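You operate a simulated robot arm through the tools that you are given. There is no shell and no other tool.

You run a simulated robot arm. Do the job below in one go: nothing can be reset, and whatever is moved stays where it is left.

## Task
Swap the empty roll for red tape and wind it onto the coil.
Fine: empty roll on the free peg; whole length on; arm out with the new roll on it; turntable locked.
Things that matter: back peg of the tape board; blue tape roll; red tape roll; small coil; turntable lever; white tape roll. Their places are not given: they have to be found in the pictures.

Only the result counts: the job must be done as asked and must still hold three seconds after the hand-in. Knocking over, shifting, dropping, spilling or breaking anything else fails it.

## Robot
A 7-joint arm with a two-finger parallel gripper, fixed in place. Base frame: the origin is on the floor under the middle of its stand, x ahead of it, y to its left, z up. Units: cm, rad, N and s.
It reaches about 91 cm from its shoulder. Its first joint turns from -2.897 to 2.897 rad. Payload 3.43 kg.
The tool frame sits at the grasp point between the pads (the TCP): z along the fingers, y along the line on which they close. The tips reach 3 cm beyond it. The gripper opens to 9.4 cm. The fingers are 2.8 cm wide and 1 cm thick; the gripper's body (5 by 9.6 cm) begins 5.5 cm behind the TCP.
Orientation is that of the tool frame in the base frame, as a unit quaternion [w, x, y, z]. With the fingers straight down and closing along the base's y, the tool's x points along the base's -x, its y along +y and its z along -z.

## Interface
- The arm moves only by the tool step_arm. Its argument "moves" is a list of rows, each an object (a shift or turn left out is 0, a gripper value left out holds the last) with "linear": the shift along the tool's x, y, z in cm, a list of three; "rot": the turn, a rotation vector about the tool's x, y, z in degrees, a list of three; "gripper": the opening, from 0 (shut) to 1 (fully open). In form: [{"linear": [x, y, z], "rot": [ax, ay, az], "gripper": gripper}, ...]. A call has 1 to 20 rows; each row is the pose to reach, as a shift and turn from the pose commanded when the call began, along the tool's axes at that moment. Each row takes 0.2 s and may step no farther than 5 cm and 0.15 rad from the row before; otherwise, or with a gripper value out of range, the whole call is refused. A pose out of reach is approached as far as the arm can. The call stops where the force on the tool passes 40 N (or 10 N more than at its start, if that is more) or the arm is blocked; 0.2 s more then pass. Each finger travels about 4.5 cm/s and halts on what it meets, pressing with about 24 N; the grip force reading is that of the motor and also rises with nothing between the fingers. The clock runs only during rows and for 0.2 s after the last one: add rows that repeat a pose to give the fingers time. The reply holds the time, the measured pose of the TCP, the force on the tool along the base axes, the opening and the grip force, in the units named above and with some noise, with the torque about the TCP (base axes, N m) and any sound that the robot's microphone picked up.
- Cameras (640 x 400 px; columns grow to the right, rows downward): "scene" is fixed at [4.44, -66.77, 142.31]; the picture's right is [0.51, -0.86, 0.00], its down [-0.52, -0.30, -0.80] and it looks along [0.69, 0.40, -0.60] (base axes); focal length 323 px, centre (320, 200). "wrist" rides on the gripper at [7.6, 1.4, -10.2] in the tool frame; the picture's right is [-0.18, 0.98, 0.00], its down [-0.75, -0.14, -0.64] and it looks along [-0.63, -0.12, 0.77] (tool axes); focal length 243 px, centre (320, 200).
- snapshot(camera): a new picture of that camera. No time passes.
- lift_body(by): slides the trunk up (or, below 0, down) by that many cm; the arm rides with it, the base frame stays. It gives what a move gives, with no picture.
- locate(camera, pixels): for up to 12 pixels [column, row] of the newest picture of that camera ("zoom" is the newest enlarged one), the place [x, y, z] in the base frame of the surface seen there, good to about 0.3 cm, but the place of the scene camera against the robot may be out by one fixed shift of up to 2.5 cm in any direction. No time passes.
- inspect(camera, box): a new picture of the part [left, top, right, bottom] of that camera's present view, enlarged. No time passes.
- job_done(): hands the job in; it is judged then, once.

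Leave the gripper open and the arm clear of the work at the hand-in unless told otherwise.

The tools are called after "Request:" by a JSON object that holds its "name" and its "arguments". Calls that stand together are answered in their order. step_arm: Moves the arm, as the interface text tells. Its arguments: {"type":"object","properties":{"moves":{"type":"array","items":{"type":"object","properties":{"linear":{"type":"array","items":{"type":"number"}},"rot":{"type":"array","items":{"type":"number"}},"gripper":{"type":"number"}}}}},"required":["moves"]} The other tools are called the same way: lift_body (by) moves the trunk up or down; snapshot (camera) takes a picture; locate (camera, pixels) gives the place of the surface under pixels of a picture; inspect (camera, box) takes an enlarged picture of a part of a camera's view; job_done () hands the job in.

At the start:

```text
time_s: 0.0
ee_pos: [41.51, -35.5, 117.46]
ee_rot: [0.0, -0.001, 1.0, 0.0]
contact_force: [-1.3, 0.3, 0.7]
moment: [0.0, 0.01, 0.0]
gripper_width: 9.42
finger_force: 0.0
trunk travel left (down, up): [-45.0, 16.0]
```

scene: 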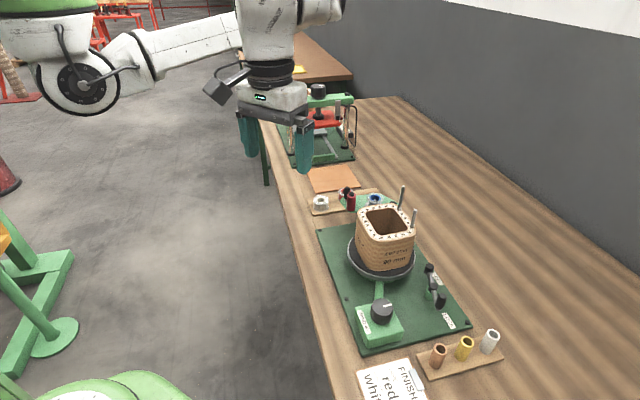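
wrist: 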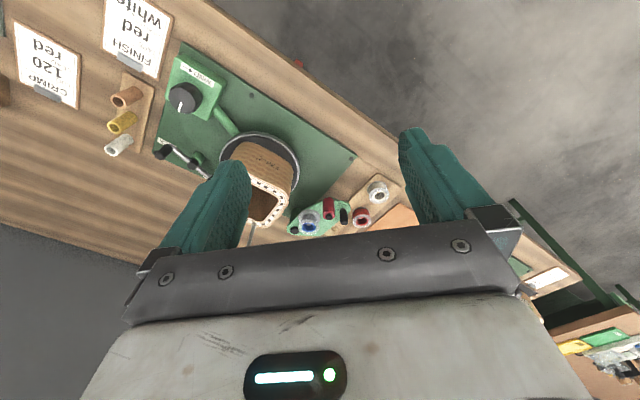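

I'll start by looking at the bench closely: the coil on the turntable around scene (385,240), the tape board around (345,200), and the cards around (395,380).

Request:
{"name": "inspect", "arguments": {"camera": "scene", "box": [290, 160, 450, 260]}}

Request:
{"name": "inspect", "arguments": {"camera": "scene", "box": [320, 250, 510, 400]}}

Request:
{"name": "inspect", "arguments": {"camera": "wrist", "box": [0, 0, 200, 125]}}

Request:
{"name": "inspect", "arguments": {"camera": "wrist", "box": [220, 120, 420, 245]}}

Request:
{"name": "inspect", "arguments": {"camera": "scene", "box": [230, 60, 390, 170]}}

```text
4.00 times, centred on (370, 210) of scene
```

zoom: 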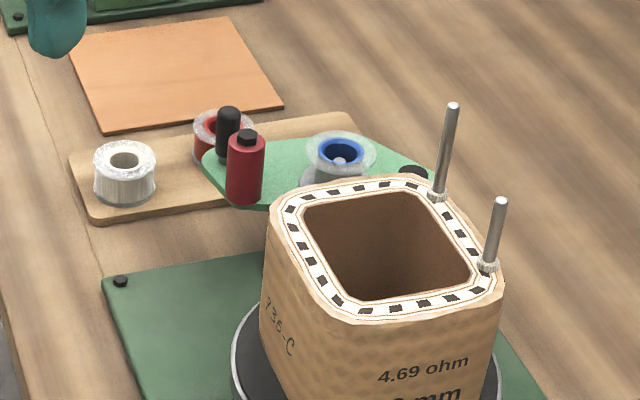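

```text
2.67 times, centred on (415, 325) of scene
```

zoom: 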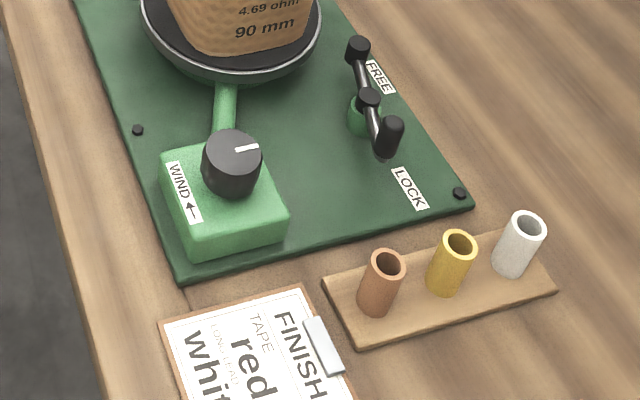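

```text
3.20 times, centred on (100, 62) of wrist
```

zoom: 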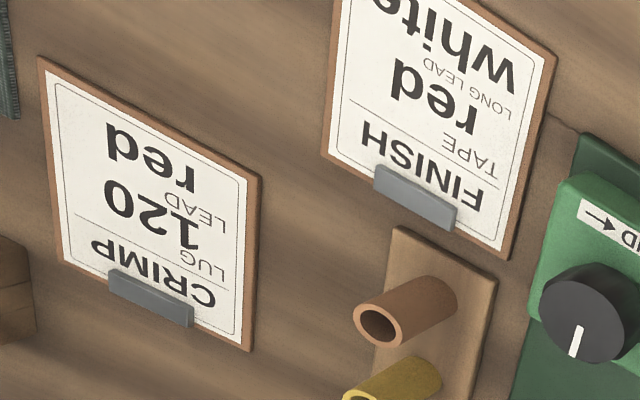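

```text
3.20 times, centred on (320, 182) of wrist
```

zoom: 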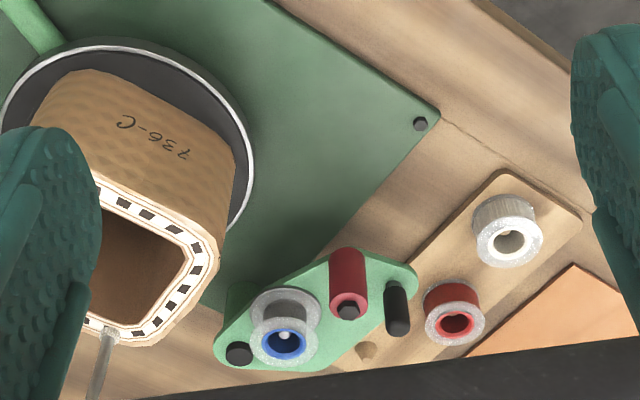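

```text
3.64 times, centred on (310, 115) of scene
```

zoom: 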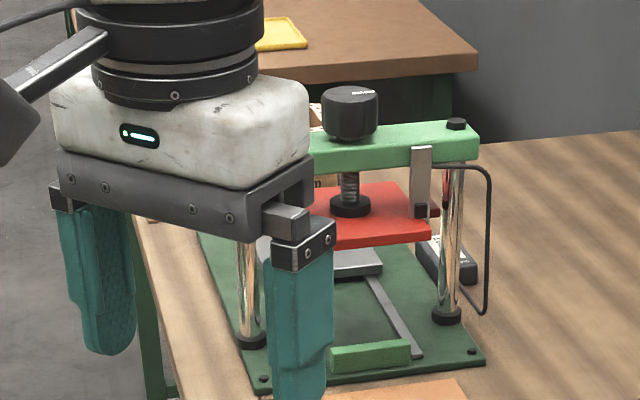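

The arm holder (green plate) carries a blue-cored roll, the red-cored and white rolls stand on the tape board, and the lever has FREE and LOCK labels. Next I locate the key points from the wrist camera and the scene camera.

Request:
{"name": "locate", "arguments": {"camera": "wrist", "pixels": [[309, 227], [328, 207], [344, 217], [294, 231], [377, 192], [361, 219], [334, 230], [180, 98], [352, 157], [262, 150], [165, 152], [200, 170]]}}

Request:
{"name": "locate", "arguments": {"camera": "scene", "pixels": [[375, 199], [351, 195], [347, 190], [393, 203], [321, 203], [343, 193], [381, 305], [430, 267], [427, 288], [438, 302], [380, 232], [440, 290]]}}

Request:
{"name": "inspect", "arguments": {"camera": "scene", "box": [405, 250, 475, 335]}}

Request:
{"name": "inspect", "arguments": {"camera": "wrist", "box": [270, 180, 390, 250]}}

Request:
{"name": "inspect", "arguments": {"camera": "wrist", "box": [130, 40, 270, 200]}}

```text
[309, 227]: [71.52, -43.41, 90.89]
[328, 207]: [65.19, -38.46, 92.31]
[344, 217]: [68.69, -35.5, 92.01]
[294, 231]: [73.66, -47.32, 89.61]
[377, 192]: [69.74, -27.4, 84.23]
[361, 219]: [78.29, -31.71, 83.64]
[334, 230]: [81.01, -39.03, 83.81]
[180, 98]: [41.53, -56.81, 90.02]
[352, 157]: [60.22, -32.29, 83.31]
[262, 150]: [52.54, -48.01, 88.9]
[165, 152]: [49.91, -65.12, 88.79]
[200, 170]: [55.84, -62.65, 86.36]
```

```text
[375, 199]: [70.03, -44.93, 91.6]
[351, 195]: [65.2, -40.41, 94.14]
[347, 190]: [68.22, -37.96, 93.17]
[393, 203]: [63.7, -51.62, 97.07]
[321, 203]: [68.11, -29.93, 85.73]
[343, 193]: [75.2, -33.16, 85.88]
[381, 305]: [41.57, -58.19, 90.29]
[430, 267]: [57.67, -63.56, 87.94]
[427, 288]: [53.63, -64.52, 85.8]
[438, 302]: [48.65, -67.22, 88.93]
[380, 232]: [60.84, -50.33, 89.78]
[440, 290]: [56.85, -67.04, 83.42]
```

```text
4.71 times, centred on (440, 292) of scene
```

zoom: 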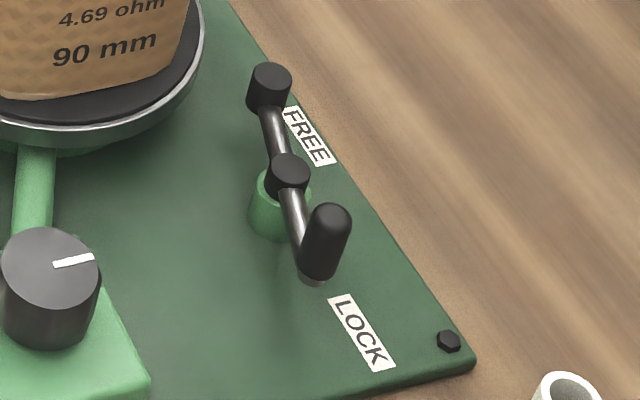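

```text
5.33 times, centred on (330, 215) of wrist
```

zoom: 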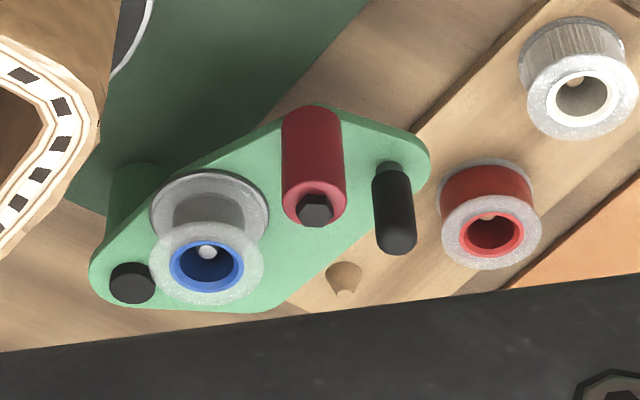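

```text
2.50 times, centred on (200, 120) of wrist
```

zoom: 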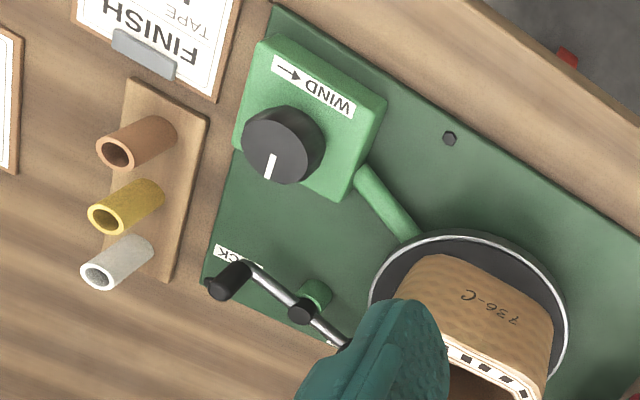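

Blue roll sits at about (71,-43), red roll about (78,-32), white about (70,-27), free peg about (81,-39). Those are far away, so I check where the shoulder is and look at current views once more.

Request:
{"name": "snapshot", "arguments": {"camera": "scene"}}

Request:
{"name": "locate", "arguments": {"camera": "scene", "pixels": [[40, 15], [80, 85], [130, 55], [60, 20], [200, 40], [270, 20], [320, 10], [270, 75], [20, 40], [300, 135], [250, 130], [230, 30]]}}

```text
taken
```

scene: 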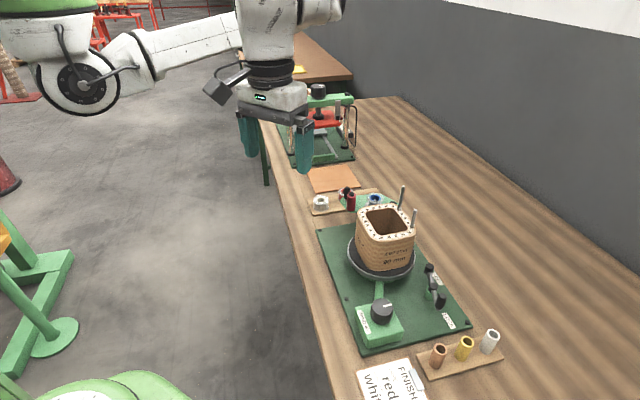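

```text
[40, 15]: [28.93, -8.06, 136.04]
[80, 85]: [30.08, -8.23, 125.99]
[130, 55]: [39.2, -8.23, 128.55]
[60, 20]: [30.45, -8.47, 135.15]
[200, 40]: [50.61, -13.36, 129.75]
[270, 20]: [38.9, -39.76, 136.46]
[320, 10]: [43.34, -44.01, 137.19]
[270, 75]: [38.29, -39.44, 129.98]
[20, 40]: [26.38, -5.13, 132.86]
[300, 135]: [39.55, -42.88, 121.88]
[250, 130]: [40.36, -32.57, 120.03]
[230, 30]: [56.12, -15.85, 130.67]
```

The work lies well ahead and to the right of the hand. I move the hand over the tape station at about (58,-38,108), still pointing down and above everything (tallest studs at ~97), to get a closer view.

Request:
{"name": "step_arm", "arguments": {"moves": [{"linear": [-3.4, -0.5, 1.8], "gripper": 1}, {"linear": [-6.8, -1, 3.6]}, {"linear": [-10.2, -1.5, 5.4]}, {"linear": [-13.6, -2, 7.2]}, {"linear": [-16.5, -2.5, 9]}]}}

Request:
{"name": "snapshot", "arguments": {"camera": "wrist"}}

Request:
{"name": "snapshot", "arguments": {"camera": "scene"}}

```text
time_s: 1.2
ee_pos: [58.23, -38.14, 108.49]
ee_rot: [0.0, 0.0, 1.0, 0.0]
contact_force: [-0.3, 0.1, -0.4]
moment: [-0.03, 0.01, -0.01]
gripper_width: 9.39
finger_force: 0.1
trunk travel left (down, up): [-45.0, 16.0]
```

```text
taken
```

wrist: 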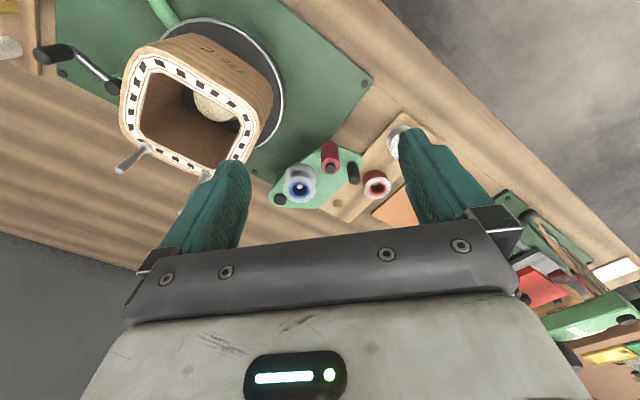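

```text
taken
```

scene: 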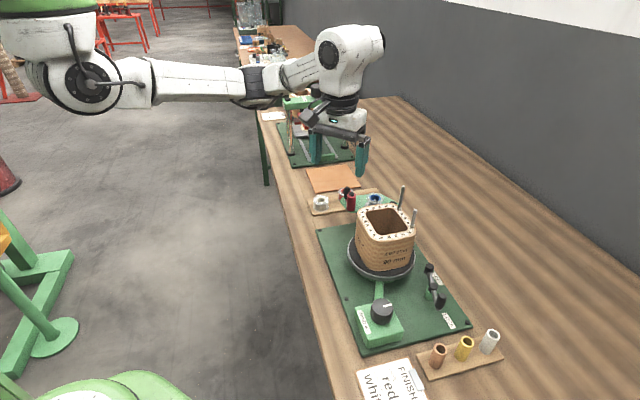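

The arm reached there easily. I zoom in on the tape station around wrist (320,180) and the coil/turntable.

Request:
{"name": "inspect", "arguments": {"camera": "wrist", "box": [250, 110, 430, 222]}}

Request:
{"name": "locate", "arguments": {"camera": "wrist", "pixels": [[299, 189], [279, 200], [330, 163], [353, 174], [376, 187], [337, 205], [394, 146], [295, 172], [370, 175], [318, 200], [363, 80], [345, 120]]}}

Request:
{"name": "inspect", "arguments": {"camera": "wrist", "box": [30, 0, 290, 200]}}

```text
3.56 times, centred on (340, 166) of wrist
```

zoom: 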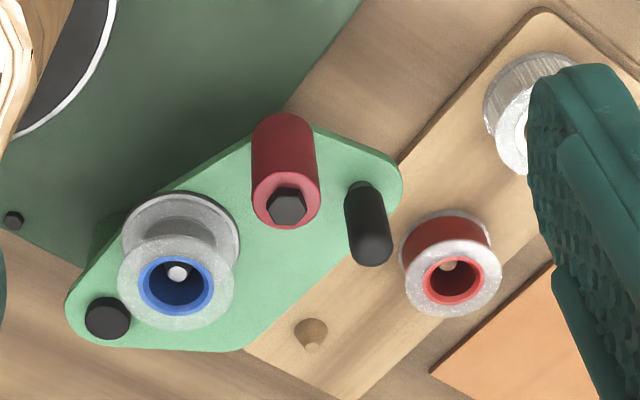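

```text
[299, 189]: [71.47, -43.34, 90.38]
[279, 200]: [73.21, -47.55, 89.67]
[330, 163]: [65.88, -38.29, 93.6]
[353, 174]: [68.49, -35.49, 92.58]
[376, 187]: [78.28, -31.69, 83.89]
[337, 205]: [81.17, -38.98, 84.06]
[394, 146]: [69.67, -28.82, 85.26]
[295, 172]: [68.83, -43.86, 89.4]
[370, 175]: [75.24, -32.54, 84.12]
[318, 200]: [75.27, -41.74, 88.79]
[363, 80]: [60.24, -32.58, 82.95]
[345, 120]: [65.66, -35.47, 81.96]
```

```text
2.00 times, centred on (160, 100) of wrist
```

zoom: 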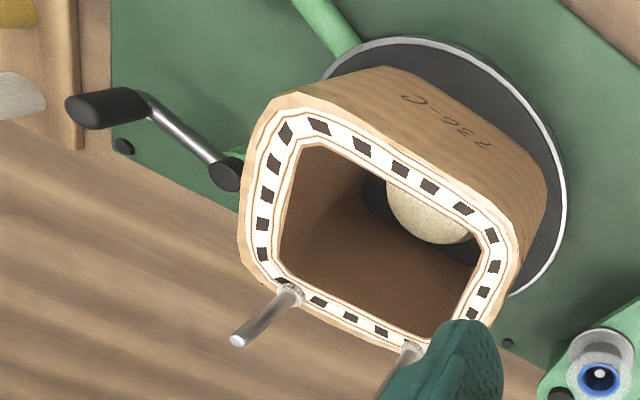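

I take the tape-station zoom again and locate flange tops, bottoms and peg points.

Request:
{"name": "inspect", "arguments": {"camera": "wrist", "box": [270, 130, 400, 211]}}

Request:
{"name": "snapshot", "arguments": {"camera": "wrist"}}

```text
4.92 times, centred on (335, 170) of wrist
```

zoom: 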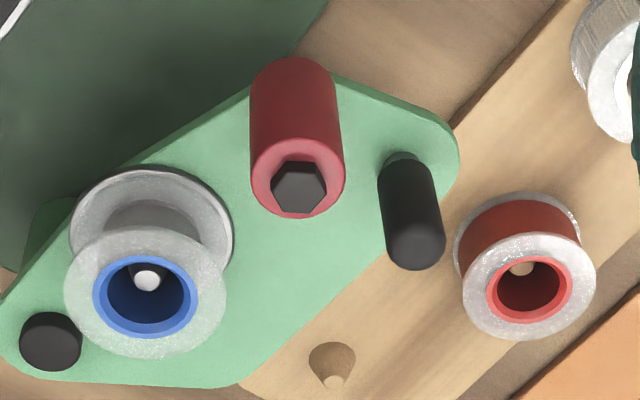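

```text
taken
```

wrist: 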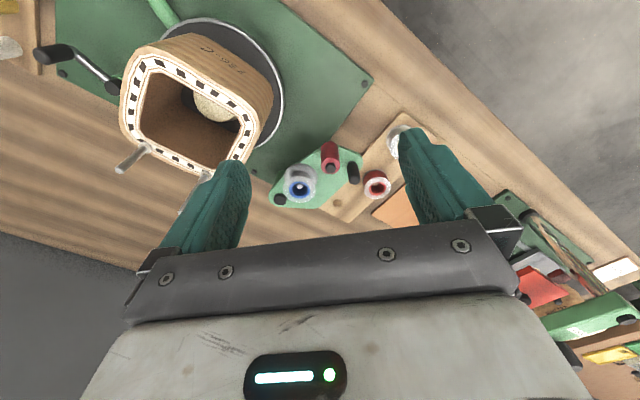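

Request:
{"name": "locate", "arguments": {"camera": "zoom", "pixels": [[145, 280], [85, 300], [215, 300], [145, 345], [145, 245], [95, 220], [225, 225], [50, 340], [298, 185], [412, 250], [140, 380], [300, 340]]}}

Request:
{"name": "locate", "arguments": {"camera": "zoom", "pixels": [[522, 268], [475, 290], [583, 290], [528, 330], [528, 248], [465, 225], [575, 215], [332, 355], [333, 382], [430, 330], [360, 395], [520, 60]]}}

```text
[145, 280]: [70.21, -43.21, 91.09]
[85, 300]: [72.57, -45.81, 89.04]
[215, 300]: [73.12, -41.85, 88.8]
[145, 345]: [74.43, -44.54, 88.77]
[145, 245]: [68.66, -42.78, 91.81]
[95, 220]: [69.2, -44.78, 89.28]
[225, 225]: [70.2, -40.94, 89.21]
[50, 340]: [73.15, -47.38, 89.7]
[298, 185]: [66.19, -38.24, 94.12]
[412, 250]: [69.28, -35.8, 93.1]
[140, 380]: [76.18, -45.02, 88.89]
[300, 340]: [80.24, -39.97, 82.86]
```

```text
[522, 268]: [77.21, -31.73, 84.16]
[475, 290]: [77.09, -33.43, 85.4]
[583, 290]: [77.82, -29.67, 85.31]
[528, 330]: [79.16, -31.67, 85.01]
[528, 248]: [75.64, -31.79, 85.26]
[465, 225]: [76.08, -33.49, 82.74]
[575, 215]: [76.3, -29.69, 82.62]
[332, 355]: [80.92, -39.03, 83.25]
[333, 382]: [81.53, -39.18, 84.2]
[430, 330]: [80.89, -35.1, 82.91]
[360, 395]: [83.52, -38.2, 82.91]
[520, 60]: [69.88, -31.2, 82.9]
```

Readings: blue roll axis about (70.2,-43.2), bottom z≈89, top ≈91.7; red roll axis (77.2,-31.7), z 82.8–85.3; free peg (81.4,-39.1), tip 84.2; arm plate top 88.8. Now I check the WIND label arrow, knob and lever up close in the scene camera.

Request:
{"name": "inspect", "arguments": {"camera": "scene", "box": [350, 285, 414, 350]}}

Request:
{"name": "inspect", "arguments": {"camera": "scene", "box": [330, 170, 420, 230]}}

Request:
{"name": "inspect", "arguments": {"camera": "scene", "box": [340, 180, 440, 290]}}

Request:
{"name": "inspect", "arguments": {"camera": "scene", "box": [350, 350, 430, 400]}}

```text
6.15 times, centred on (382, 318) of scene
```

zoom: 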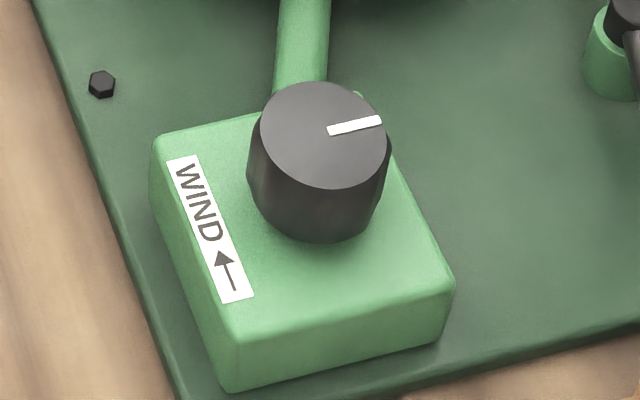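

```text
6.67 times, centred on (375, 200) of scene
```

zoom: 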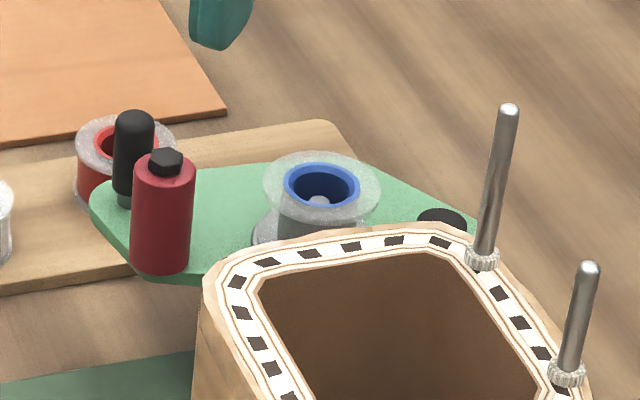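

```text
3.64 times, centred on (390, 235) of scene
```

zoom: 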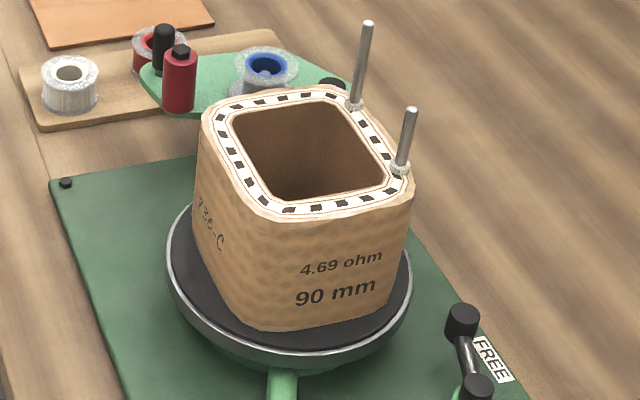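

```text
8.00 times, centred on (390, 375) of scene
```

zoom: 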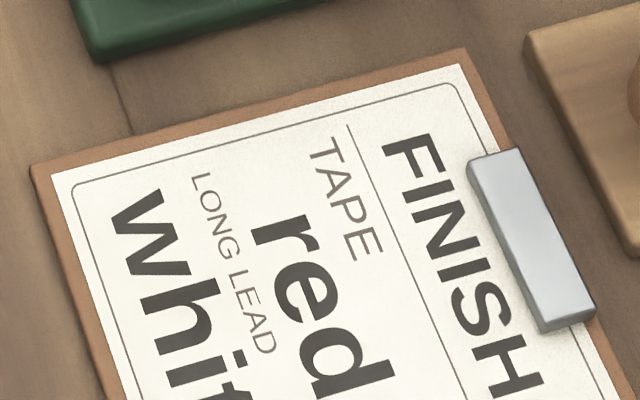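

The arrow on the left (+y) side of the knob points toward the coil (+x), so the knob winds clockwise seen from above. Now I locate the lever parts, labels, knob and coil points in the scene camera.

Request:
{"name": "snapshot", "arguments": {"camera": "scene"}}

Request:
{"name": "locate", "arguments": {"camera": "scene", "pixels": [[437.5, 278.6], [448.7, 320.2], [433.2, 286], [439, 296], [441, 301], [430, 267], [382, 299], [376, 306], [392, 303], [468, 326], [366, 325], [400, 330]]}}

Request:
{"name": "locate", "arguments": {"camera": "scene", "pixels": [[360, 210], [372, 231], [413, 234], [413, 212], [395, 200], [402, 188], [415, 211], [349, 257], [414, 262], [380, 281], [346, 300], [317, 230]]}}

```text
taken
```

scene: 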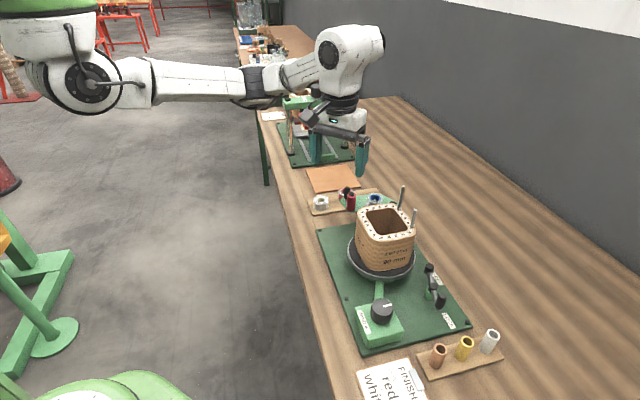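

```text
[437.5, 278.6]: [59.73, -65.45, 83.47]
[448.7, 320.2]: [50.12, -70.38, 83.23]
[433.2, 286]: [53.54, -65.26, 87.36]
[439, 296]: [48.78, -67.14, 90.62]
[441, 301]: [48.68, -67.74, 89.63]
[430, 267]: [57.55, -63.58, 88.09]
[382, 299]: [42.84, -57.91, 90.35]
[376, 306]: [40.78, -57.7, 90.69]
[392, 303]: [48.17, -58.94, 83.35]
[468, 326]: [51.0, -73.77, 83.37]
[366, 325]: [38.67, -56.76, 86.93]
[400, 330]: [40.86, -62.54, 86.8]
```

```text
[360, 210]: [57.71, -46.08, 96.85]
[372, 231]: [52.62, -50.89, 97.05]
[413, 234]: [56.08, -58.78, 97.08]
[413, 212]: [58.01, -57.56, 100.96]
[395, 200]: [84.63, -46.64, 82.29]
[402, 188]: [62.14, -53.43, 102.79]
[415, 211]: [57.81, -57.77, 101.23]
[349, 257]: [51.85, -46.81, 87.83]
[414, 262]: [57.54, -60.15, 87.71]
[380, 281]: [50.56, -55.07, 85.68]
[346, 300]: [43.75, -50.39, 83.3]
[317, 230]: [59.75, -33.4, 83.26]
```

Tall studs on the coil reach z≈103, coil top ≈97. I re-zoom the tape station and locate the arm plate's outline, to be sure fingers clear it at the free peg.

Request:
{"name": "inspect", "arguments": {"camera": "wrist", "box": [270, 130, 400, 211]}}

Request:
{"name": "locate", "arguments": {"camera": "zoom", "pixels": [[238, 378], [310, 315], [375, 250], [440, 195], [452, 150], [350, 85], [240, 105], [140, 165], [20, 370], [10, 310], [405, 160], [300, 80]]}}

Request:
{"name": "locate", "arguments": {"camera": "wrist", "pixels": [[143, 62], [228, 70], [247, 140], [127, 135], [275, 50], [277, 120], [200, 100], [128, 160], [55, 52], [105, 88], [260, 90], [170, 40]]}}

```text
4.92 times, centred on (335, 170) of wrist
```

zoom: 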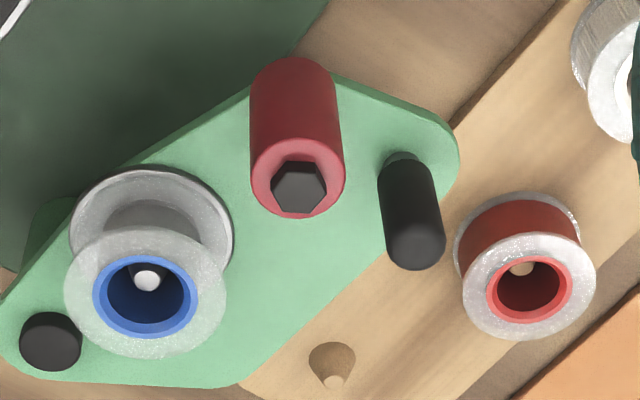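

```text
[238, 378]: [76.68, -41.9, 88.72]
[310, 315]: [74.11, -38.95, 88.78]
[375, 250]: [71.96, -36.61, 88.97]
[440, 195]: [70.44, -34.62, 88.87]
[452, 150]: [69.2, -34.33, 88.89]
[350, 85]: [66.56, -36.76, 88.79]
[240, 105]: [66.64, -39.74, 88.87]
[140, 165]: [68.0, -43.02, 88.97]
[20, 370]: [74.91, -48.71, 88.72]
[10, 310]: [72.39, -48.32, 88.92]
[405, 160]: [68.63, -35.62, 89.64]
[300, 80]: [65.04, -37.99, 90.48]
```

```text
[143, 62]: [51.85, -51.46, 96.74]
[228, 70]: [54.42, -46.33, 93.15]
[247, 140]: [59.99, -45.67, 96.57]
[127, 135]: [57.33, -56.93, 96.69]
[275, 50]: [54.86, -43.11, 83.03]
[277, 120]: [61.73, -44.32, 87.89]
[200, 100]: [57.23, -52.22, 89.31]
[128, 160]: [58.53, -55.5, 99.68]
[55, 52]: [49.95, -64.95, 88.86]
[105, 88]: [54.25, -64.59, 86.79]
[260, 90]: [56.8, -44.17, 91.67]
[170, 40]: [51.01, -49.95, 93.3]
```

Coil centre is about (57,-51), far enough from the blue roll. I now move above the blue roll at (70.2,-43.2) at z≈101, turning the hand 30° so the fingers straddle it clear of the pivot cap and red roller, opening reduced to about 6 cm.

Request:
{"name": "step_arm", "arguments": {"moves": [{"linear": [-2.4, -1.0, 1.5], "rot": [0, 0, 6], "gripper": 0.66}, {"linear": [-4.8, -2.0, 3.0], "rot": [0, 0, 12]}, {"linear": [-7.2, -3.0, 4.5], "rot": [0, 0, 18]}, {"linear": [-9.6, -4.0, 6.0], "rot": [0, 0, 24]}, {"linear": [-12, -5.1, 7.5], "rot": [0, 0, 30]}, {"linear": [-12, -5.1, 7.5], "rot": [0, 0, 30]}]}}

Request:
{"name": "snapshot", "arguments": {"camera": "wrist"}}

Request:
{"name": "snapshot", "arguments": {"camera": "scene"}}

```text
time_s: 2.6
ee_pos: [70.12, -42.99, 100.96]
ee_rot: [0.0, 0.259, 0.966, 0.0]
contact_force: [-0.3, 0.4, 0.3]
moment: [-0.01, -0.02, 0.03]
gripper_width: 6.22
finger_force: 0.1
trunk travel left (down, up): [-45.0, 16.0]
```

```text
taken
```

wrist: 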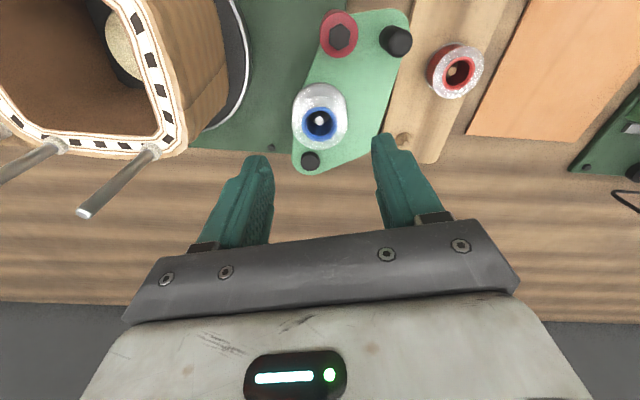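

```text
taken
```

scene: 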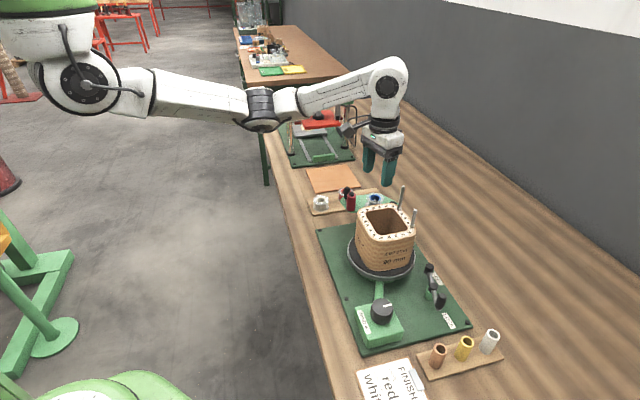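

Now the blue roll sits between the fingers in view at wrist (319,120). I zoom and locate it precisely.

Request:
{"name": "inspect", "arguments": {"camera": "wrist", "box": [280, 75, 370, 180]}}

Request:
{"name": "inspect", "arguments": {"camera": "wrist", "box": [290, 0, 490, 180]}}

Request:
{"name": "locate", "arguments": {"camera": "wrist", "pixels": [[319, 121], [302, 123], [338, 123], [320, 138], [319, 107], [309, 161], [320, 88], [296, 103], [345, 103], [339, 37], [398, 38], [458, 71]]}}

```text
3.81 times, centred on (325, 128) of wrist
```

zoom: 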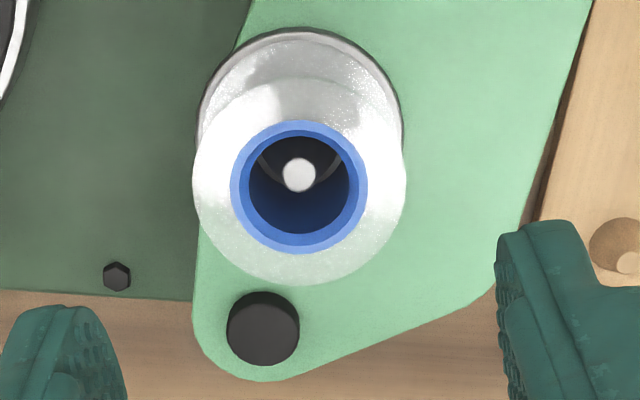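

```text
2.22 times, centred on (390, 90) of wrist
```

zoom: 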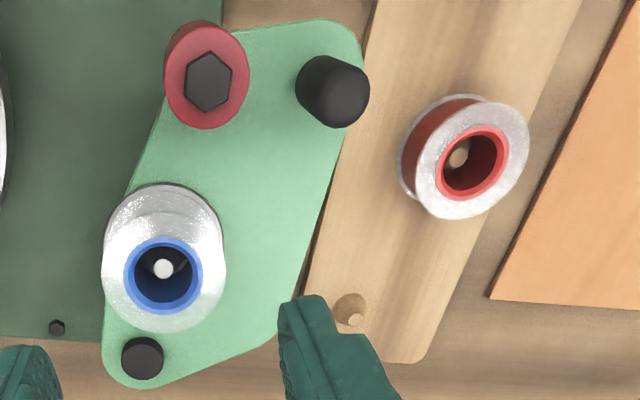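

```text
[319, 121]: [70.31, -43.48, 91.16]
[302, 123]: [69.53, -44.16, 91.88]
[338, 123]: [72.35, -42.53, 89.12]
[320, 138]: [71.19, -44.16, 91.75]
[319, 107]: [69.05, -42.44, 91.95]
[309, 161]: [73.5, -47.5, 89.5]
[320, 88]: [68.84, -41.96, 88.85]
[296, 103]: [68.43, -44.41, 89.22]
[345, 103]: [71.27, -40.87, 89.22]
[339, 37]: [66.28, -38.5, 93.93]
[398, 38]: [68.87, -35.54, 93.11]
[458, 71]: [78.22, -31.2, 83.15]
```

The blue roll's axis reads about (70.2,-43.35), top rim z≈91.9. I lower the open fingers around it so the tips stop just above the arm plate (TCP z≈92.4).

Request:
{"name": "step_arm", "arguments": {"moves": [{"linear": [-0.28, -0.18, 2.0], "gripper": 0.72}, {"linear": [-0.28, -0.18, 4.0]}, {"linear": [-0.28, -0.18, 6.0]}, {"linear": [-0.28, -0.18, 7.5]}, {"linear": [-0.28, -0.18, 8.5]}, {"linear": [-0.28, -0.18, 8.5]}]}}

Request:
{"name": "snapshot", "arguments": {"camera": "wrist"}}

Request:
{"name": "inspect", "arguments": {"camera": "scene", "box": [310, 120, 450, 230]}}

```text
time_s: 4.0
ee_pos: [70.17, -43.38, 92.31]
ee_rot: [0.001, 0.258, 0.966, -0.001]
contact_force: [0.4, -0.2, 0.1]
moment: [0.01, 0.01, -0.01]
gripper_width: 6.76
finger_force: 0.1
trunk travel left (down, up): [-45.0, 16.0]
```

```text
taken
```

wrist: 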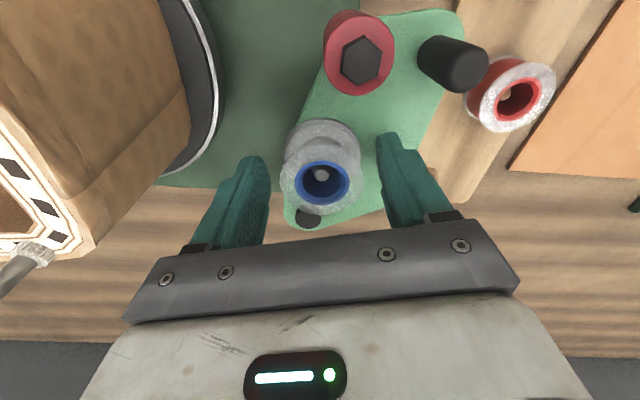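

```text
3.64 times, centred on (380, 175) of scene
```

zoom: 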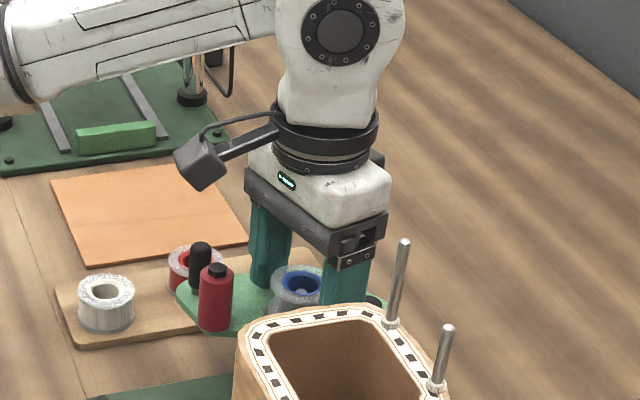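

The roll stands between the fingers. I close the gripper on it.

Request:
{"name": "step_arm", "arguments": {"moves": [{"linear": [0, 0, 0], "gripper": 0.55}, {"linear": [0, 0, 0], "gripper": 0.3}, {"linear": [0, 0, 0], "gripper": 0.3}, {"linear": [0, 0, 0], "gripper": 0.3}]}}

Request:
{"name": "snapshot", "arguments": {"camera": "wrist"}}

```text
time_s: 5.0
ee_pos: [70.15, -43.25, 92.38]
ee_rot: [0.0, 0.258, 0.966, 0.0]
contact_force: [0.2, 0.0, 0.1]
moment: [-0.02, 0.03, -0.04]
gripper_width: 4.28
finger_force: 24.2
trunk travel left (down, up): [-45.0, 16.0]
```

```text
taken
```

wrist: 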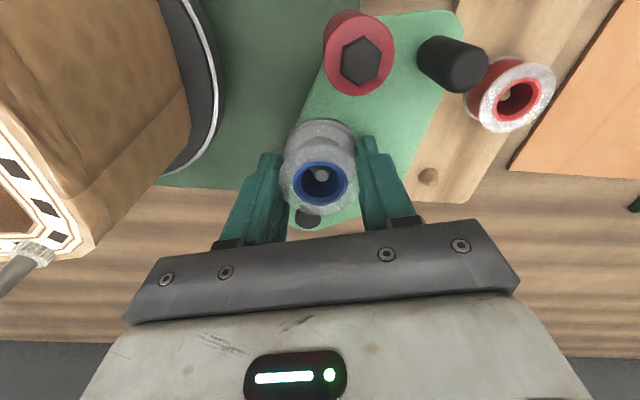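

Grip holds at 4.28 cm with 24 N. I lift straight up about 7 cm.

Request:
{"name": "step_arm", "arguments": {"moves": [{"linear": [0, 0, -0.8]}, {"linear": [0, 0, -1.8]}, {"linear": [0, 0, -3]}, {"linear": [0, 0, -4.5]}, {"linear": [0, 0, -6]}, {"linear": [0, 0, -7.5]}, {"linear": [0, 0, -7.5]}]}}

Request:
{"name": "snapshot", "arguments": {"camera": "wrist"}}

Request:
{"name": "inspect", "arguments": {"camera": "scene", "box": [310, 120, 450, 230]}}

```text
time_s: 6.6
ee_pos: [70.08, -43.38, 99.97]
ee_rot: [0.0, 0.257, 0.966, 0.001]
contact_force: [0.1, 0.4, -0.2]
moment: [-0.01, 0.0, 0.01]
gripper_width: 4.31
finger_force: 24.2
trunk travel left (down, up): [-45.0, 16.0]
```

```text
taken
```

wrist: 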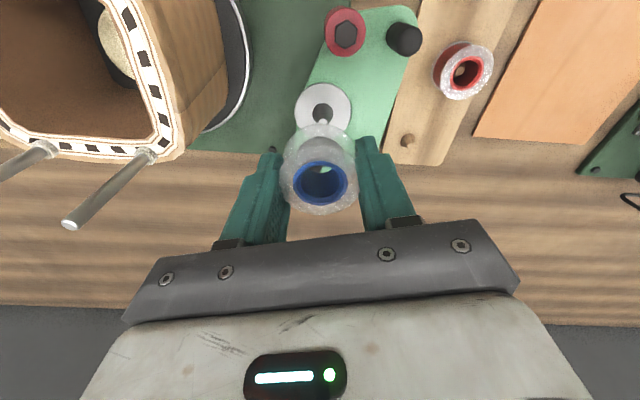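

```text
3.64 times, centred on (380, 175) of scene
```

zoom: 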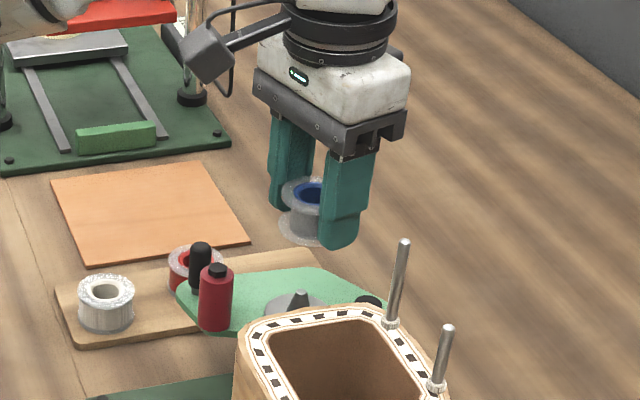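

The empty roll is off, leaving a conical spindle on a grey disc. I zoom to locate the spindle and free peg precisely.

Request:
{"name": "inspect", "arguments": {"camera": "wrist", "box": [280, 0, 500, 170]}}

Request:
{"name": "locate", "arguments": {"camera": "wrist", "pixels": [[323, 124], [322, 113], [302, 105], [345, 105], [323, 88], [407, 141], [409, 143], [407, 135], [401, 141], [414, 141], [405, 100], [320, 210]]}}

Request:
{"name": "inspect", "arguments": {"camera": "wrist", "box": [380, 100, 440, 170]}}

```text
2.35 times, centred on (390, 85) of wrist
```

zoom: 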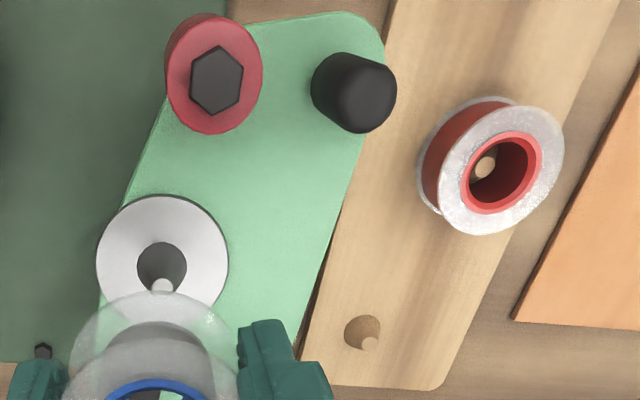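

```text
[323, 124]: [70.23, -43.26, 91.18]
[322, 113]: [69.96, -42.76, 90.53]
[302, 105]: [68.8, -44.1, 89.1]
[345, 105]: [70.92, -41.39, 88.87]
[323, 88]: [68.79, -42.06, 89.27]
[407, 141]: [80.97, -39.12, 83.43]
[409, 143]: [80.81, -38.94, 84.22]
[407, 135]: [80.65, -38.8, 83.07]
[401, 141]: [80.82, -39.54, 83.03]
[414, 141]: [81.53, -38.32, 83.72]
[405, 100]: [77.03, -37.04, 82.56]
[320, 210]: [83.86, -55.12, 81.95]
```

```text
5.71 times, centred on (410, 135) of wrist
```

zoom: 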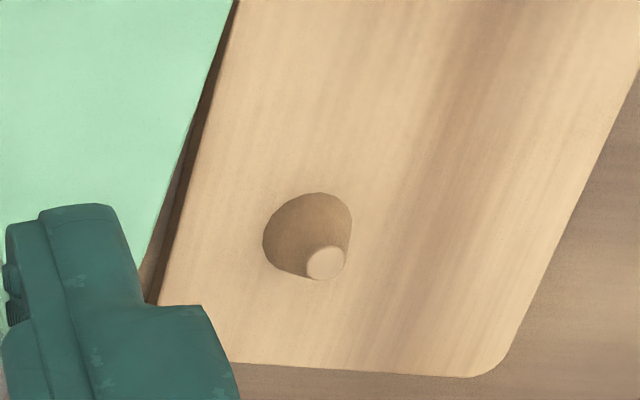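

I locate the peg tip and base edges on this enlarged picture.

Request:
{"name": "locate", "arguments": {"camera": "zoom", "pixels": [[325, 263], [320, 255], [330, 270], [265, 235], [320, 195], [352, 225], [300, 230], [345, 270], [300, 272], [200, 330], [400, 250], [225, 120]]}}

```text
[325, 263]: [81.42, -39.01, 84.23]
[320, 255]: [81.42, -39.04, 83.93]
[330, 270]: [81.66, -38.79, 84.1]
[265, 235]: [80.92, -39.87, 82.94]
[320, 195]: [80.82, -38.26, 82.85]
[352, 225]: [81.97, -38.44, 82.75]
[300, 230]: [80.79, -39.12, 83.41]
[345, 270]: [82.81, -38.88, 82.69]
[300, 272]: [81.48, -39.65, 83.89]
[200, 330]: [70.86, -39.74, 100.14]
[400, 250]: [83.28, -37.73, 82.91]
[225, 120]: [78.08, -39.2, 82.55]
```

Free peg axis is at (81.45,-39.0), tip z 84.2, board 82.85. I carry the empty roll over the peg at the present height (roll bottom ≈97, over everything nearby).

Request:
{"name": "step_arm", "arguments": {"moves": [{"linear": [-1.9, 2.36, 0]}, {"linear": [-3.8, 4.73, 0]}, {"linear": [-5.7, 7.1, 0]}, {"linear": [-7.58, 9.46, 0]}, {"linear": [-7.58, 9.46, 2]}, {"linear": [-7.58, 9.46, 4]}, {"linear": [-7.58, 9.46, 6]}, {"linear": [-7.58, 9.46, 6]}]}}

Request:
{"name": "snapshot", "arguments": {"camera": "wrist"}}

Request:
{"name": "inspect", "arguments": {"camera": "scene", "box": [310, 120, 450, 230]}}

```text
time_s: 8.4
ee_pos: [81.44, -38.88, 93.68]
ee_rot: [-0.001, 0.258, 0.966, 0.001]
contact_force: [0.5, 0.1, 0.2]
moment: [0.0, -0.04, -0.01]
gripper_width: 4.3
finger_force: 24.0
trunk travel left (down, up): [-45.0, 16.0]
```

```text
taken
```

wrist: 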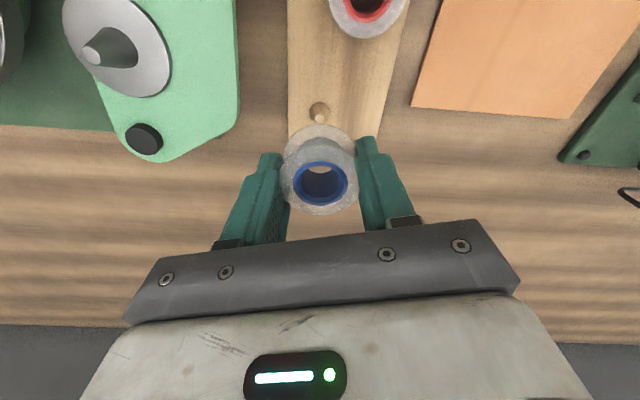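

```text
3.64 times, centred on (380, 175) of scene
```

zoom: 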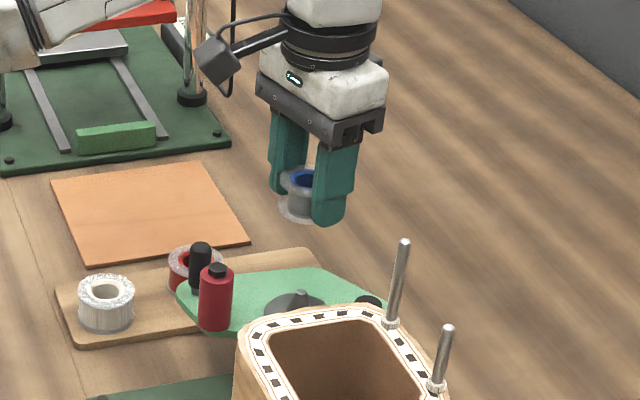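

The peg shows at wrist (319,113), just in front of the held roll in the picture. I check its coordinates from here.

Request:
{"name": "inspect", "arguments": {"camera": "wrist", "box": [290, 90, 350, 130]}}

Request:
{"name": "locate", "arguments": {"camera": "wrist", "pixels": [[319, 118], [320, 120], [319, 112], [309, 110], [329, 110], [319, 103]]}}

```text
10.00 times, centred on (320, 110) of wrist
```

zoom: 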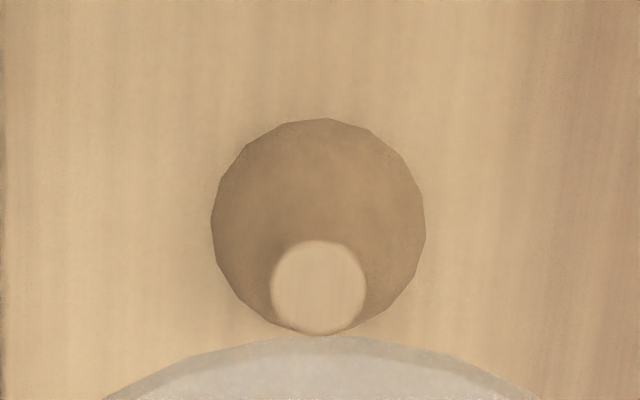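

```text
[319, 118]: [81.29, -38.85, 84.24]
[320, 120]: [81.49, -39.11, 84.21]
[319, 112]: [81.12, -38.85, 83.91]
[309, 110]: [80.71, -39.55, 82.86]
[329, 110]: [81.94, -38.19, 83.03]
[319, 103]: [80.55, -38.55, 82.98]
```

Peg axis confirmed at about (81.38,-38.93), matching the TCP. I lower 7.4 cm, slowing at the end.

Request:
{"name": "step_arm", "arguments": {"moves": [{"linear": [0, 0, 1.5]}, {"linear": [0, 0, 3]}, {"linear": [0, 0, 4.5]}, {"linear": [0, 0, 5.8]}, {"linear": [0, 0, 6.6]}, {"linear": [0, 0, 7.1]}, {"linear": [0, 0, 7.4]}, {"linear": [0, 0, 7.4]}]}}

Request:
{"name": "snapshot", "arguments": {"camera": "wrist"}}

Request:
{"name": "inspect", "arguments": {"camera": "scene", "box": [320, 150, 430, 220]}}

```text
time_s: 10.2
ee_pos: [81.44, -39.08, 86.42]
ee_rot: [0.0, 0.258, 0.966, 0.0]
contact_force: [0.2, -0.3, 0.1]
moment: [-0.02, -0.01, 0.04]
gripper_width: 4.29
finger_force: 24.0
trunk travel left (down, up): [-45.0, 16.0]
```

```text
taken
```

wrist: 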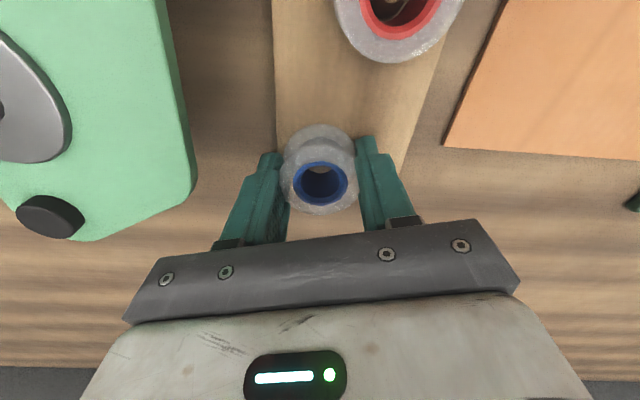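

```text
5.71 times, centred on (375, 185) of scene
```

zoom: 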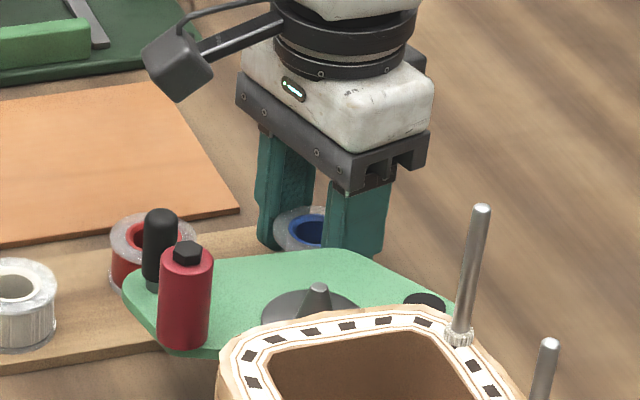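

No contact yet. I look through the roll's core for the peg.

Request:
{"name": "inspect", "arguments": {"camera": "wrist", "box": [275, 115, 365, 220]}}

Request:
{"name": "step_arm", "arguments": {"moves": [{"linear": [0, 0, 0.1]}, {"linear": [0, 0, 0.2]}, {"linear": [0, 0, 0.2]}]}}

```text
3.81 times, centred on (320, 168) of wrist
```

zoom: 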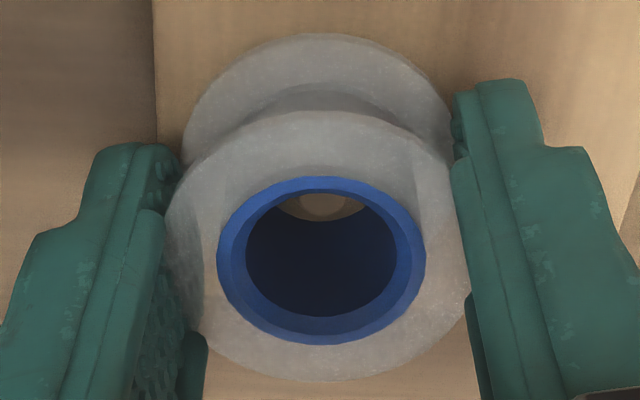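

```text
time_s: 11.0
ee_pos: [81.46, -38.92, 86.28]
ee_rot: [0.0, 0.258, 0.966, 0.001]
contact_force: [0.3, 0.4, -1.1]
moment: [0.01, -0.02, -0.01]
gripper_width: 4.27
finger_force: 24.2
trunk travel left (down, up): [-45.0, 16.0]
```

The peg is inside the core, centered. Force z shows a first hint (-1.1 N). I go down another 0.2 cm in small steps.

Request:
{"name": "step_arm", "arguments": {"moves": [{"linear": [0, 0, 0.1]}, {"linear": [0, 0, 0.2]}, {"linear": [0, 0, 0.2]}]}}

Request:
{"name": "inspect", "arguments": {"camera": "wrist", "box": [275, 115, 365, 220]}}

```text
time_s: 11.8
ee_pos: [81.4, -38.87, 86.12]
ee_rot: [0.0, 0.258, 0.966, 0.0]
contact_force: [0.1, -0.1, -1.0]
moment: [-0.01, -0.03, -0.01]
gripper_width: 4.3
finger_force: 24.0
trunk travel left (down, up): [-45.0, 16.0]
```

```text
3.81 times, centred on (320, 168) of wrist
```

zoom: 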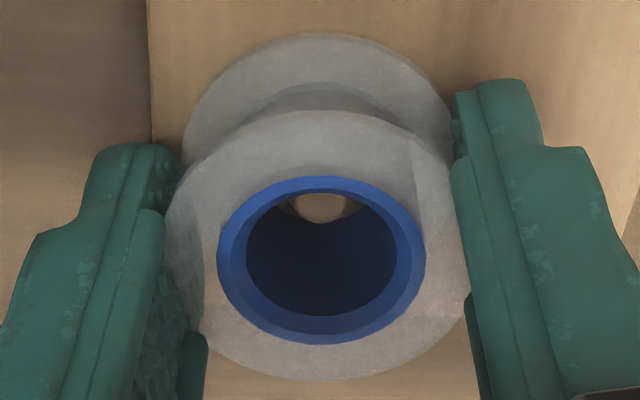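

The peg now stands well in the core. A bit lower still to seat it, reading the force.

Request:
{"name": "step_arm", "arguments": {"moves": [{"linear": [0, 0, 0.08]}, {"linear": [0, 0, 0.16]}, {"linear": [0, 0, 0.16]}]}}

```text
time_s: 12.6
ee_pos: [81.39, -39.01, 85.99]
ee_rot: [0.0, 0.259, 0.966, 0.0]
contact_force: [-1.8, -0.7, 4.6]
moment: [0.03, 0.02, 0.05]
gripper_width: 4.25
finger_force: 24.5
trunk travel left (down, up): [-45.0, 16.0]
```

Contact now (4.6 N up): the roll is seated. I open the fingers to about 6 cm.

Request:
{"name": "step_arm", "arguments": {"moves": [{"linear": [0, 0, 0], "gripper": 0.5}, {"linear": [0, 0, 0], "gripper": 0.58}, {"linear": [0, 0, 0], "gripper": 0.64}, {"linear": [0, 0, 0], "gripper": 0.64}]}}

Request:
{"name": "snapshot", "arguments": {"camera": "wrist"}}

```text
time_s: 13.6
ee_pos: [81.43, -38.88, 86.05]
ee_rot: [0.0, 0.257, 0.966, 0.0]
contact_force: [0.7, 0.2, 0.0]
moment: [0.03, -0.01, 0.0]
gripper_width: 6.02
finger_force: 0.1
trunk travel left (down, up): [-45.0, 16.0]
```

```text
taken
```

wrist: 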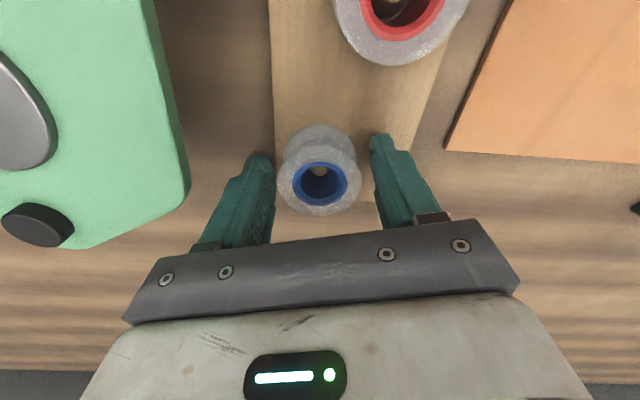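

Released; the roll stands upright on the peg. I lift the hand straight up 9 cm and look.

Request:
{"name": "step_arm", "arguments": {"moves": [{"linear": [0, 0, -1]}, {"linear": [0, 0, -2.5]}, {"linear": [0, 0, -4.5]}, {"linear": [0, 0, -7]}, {"linear": [0, 0, -9]}, {"linear": [0, 0, -9]}]}}

Request:
{"name": "snapshot", "arguments": {"camera": "wrist"}}

Request:
{"name": "inspect", "arguments": {"camera": "scene", "box": [310, 150, 420, 220]}}

```text
time_s: 15.0
ee_pos: [81.55, -38.88, 94.79]
ee_rot: [0.0, 0.257, 0.966, 0.0]
contact_force: [0.3, 0.6, -0.2]
moment: [0.03, -0.04, 0.03]
gripper_width: 6.0
finger_force: 0.1
trunk travel left (down, up): [-45.0, 16.0]
```

```text
taken
```

wrist: 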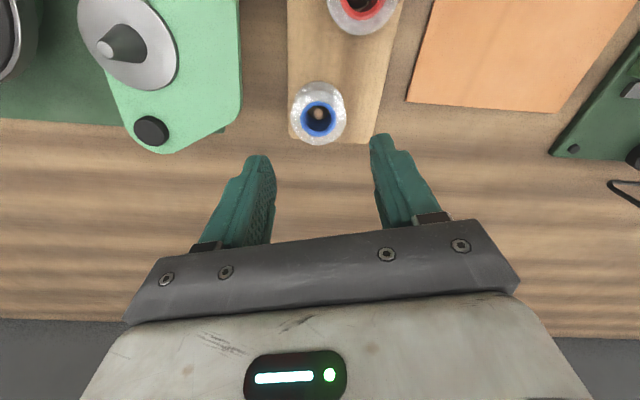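

```text
5.71 times, centred on (365, 185) of scene
```

zoom: 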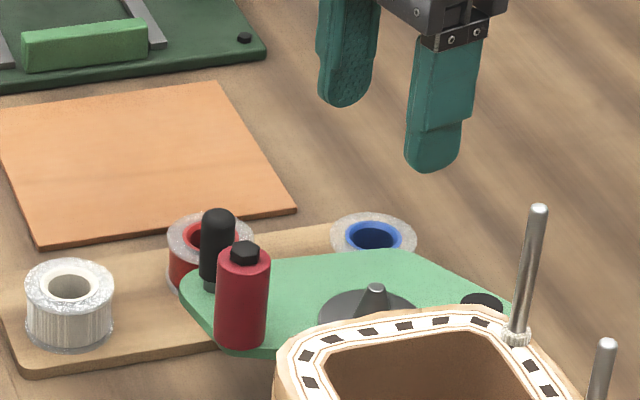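

The empty roll sits well on the free peg. Next I go above the red roll, about (77.2,-31.7), at the same height.

Request:
{"name": "step_arm", "arguments": {"moves": [{"linear": [2.44, 1.4, -1]}, {"linear": [4.9, 2.8, -2]}, {"linear": [7.33, 4.2, -3]}, {"linear": [7.33, 4.2, -3]}]}}

Request:
{"name": "snapshot", "arguments": {"camera": "wrist"}}

Request:
{"name": "inspect", "arguments": {"camera": "wrist", "box": [270, 60, 380, 160]}}

```text
time_s: 16.0
ee_pos: [77.28, -31.78, 97.71]
ee_rot: [-0.001, 0.258, 0.966, 0.0]
contact_force: [-0.4, -1.0, 0.2]
moment: [0.0, 0.01, -0.03]
gripper_width: 6.01
finger_force: 0.0
trunk travel left (down, up): [-45.0, 16.0]
```

```text
taken
```

wrist: 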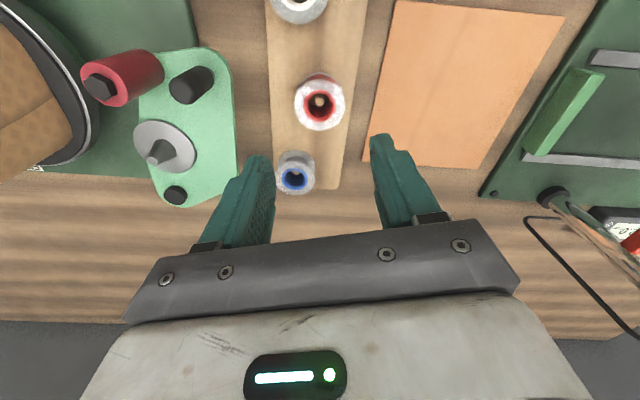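

```text
4.00 times, centred on (325, 110) of wrist
```

zoom: 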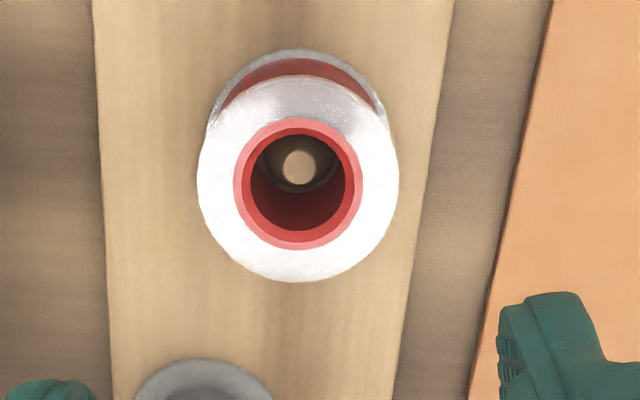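

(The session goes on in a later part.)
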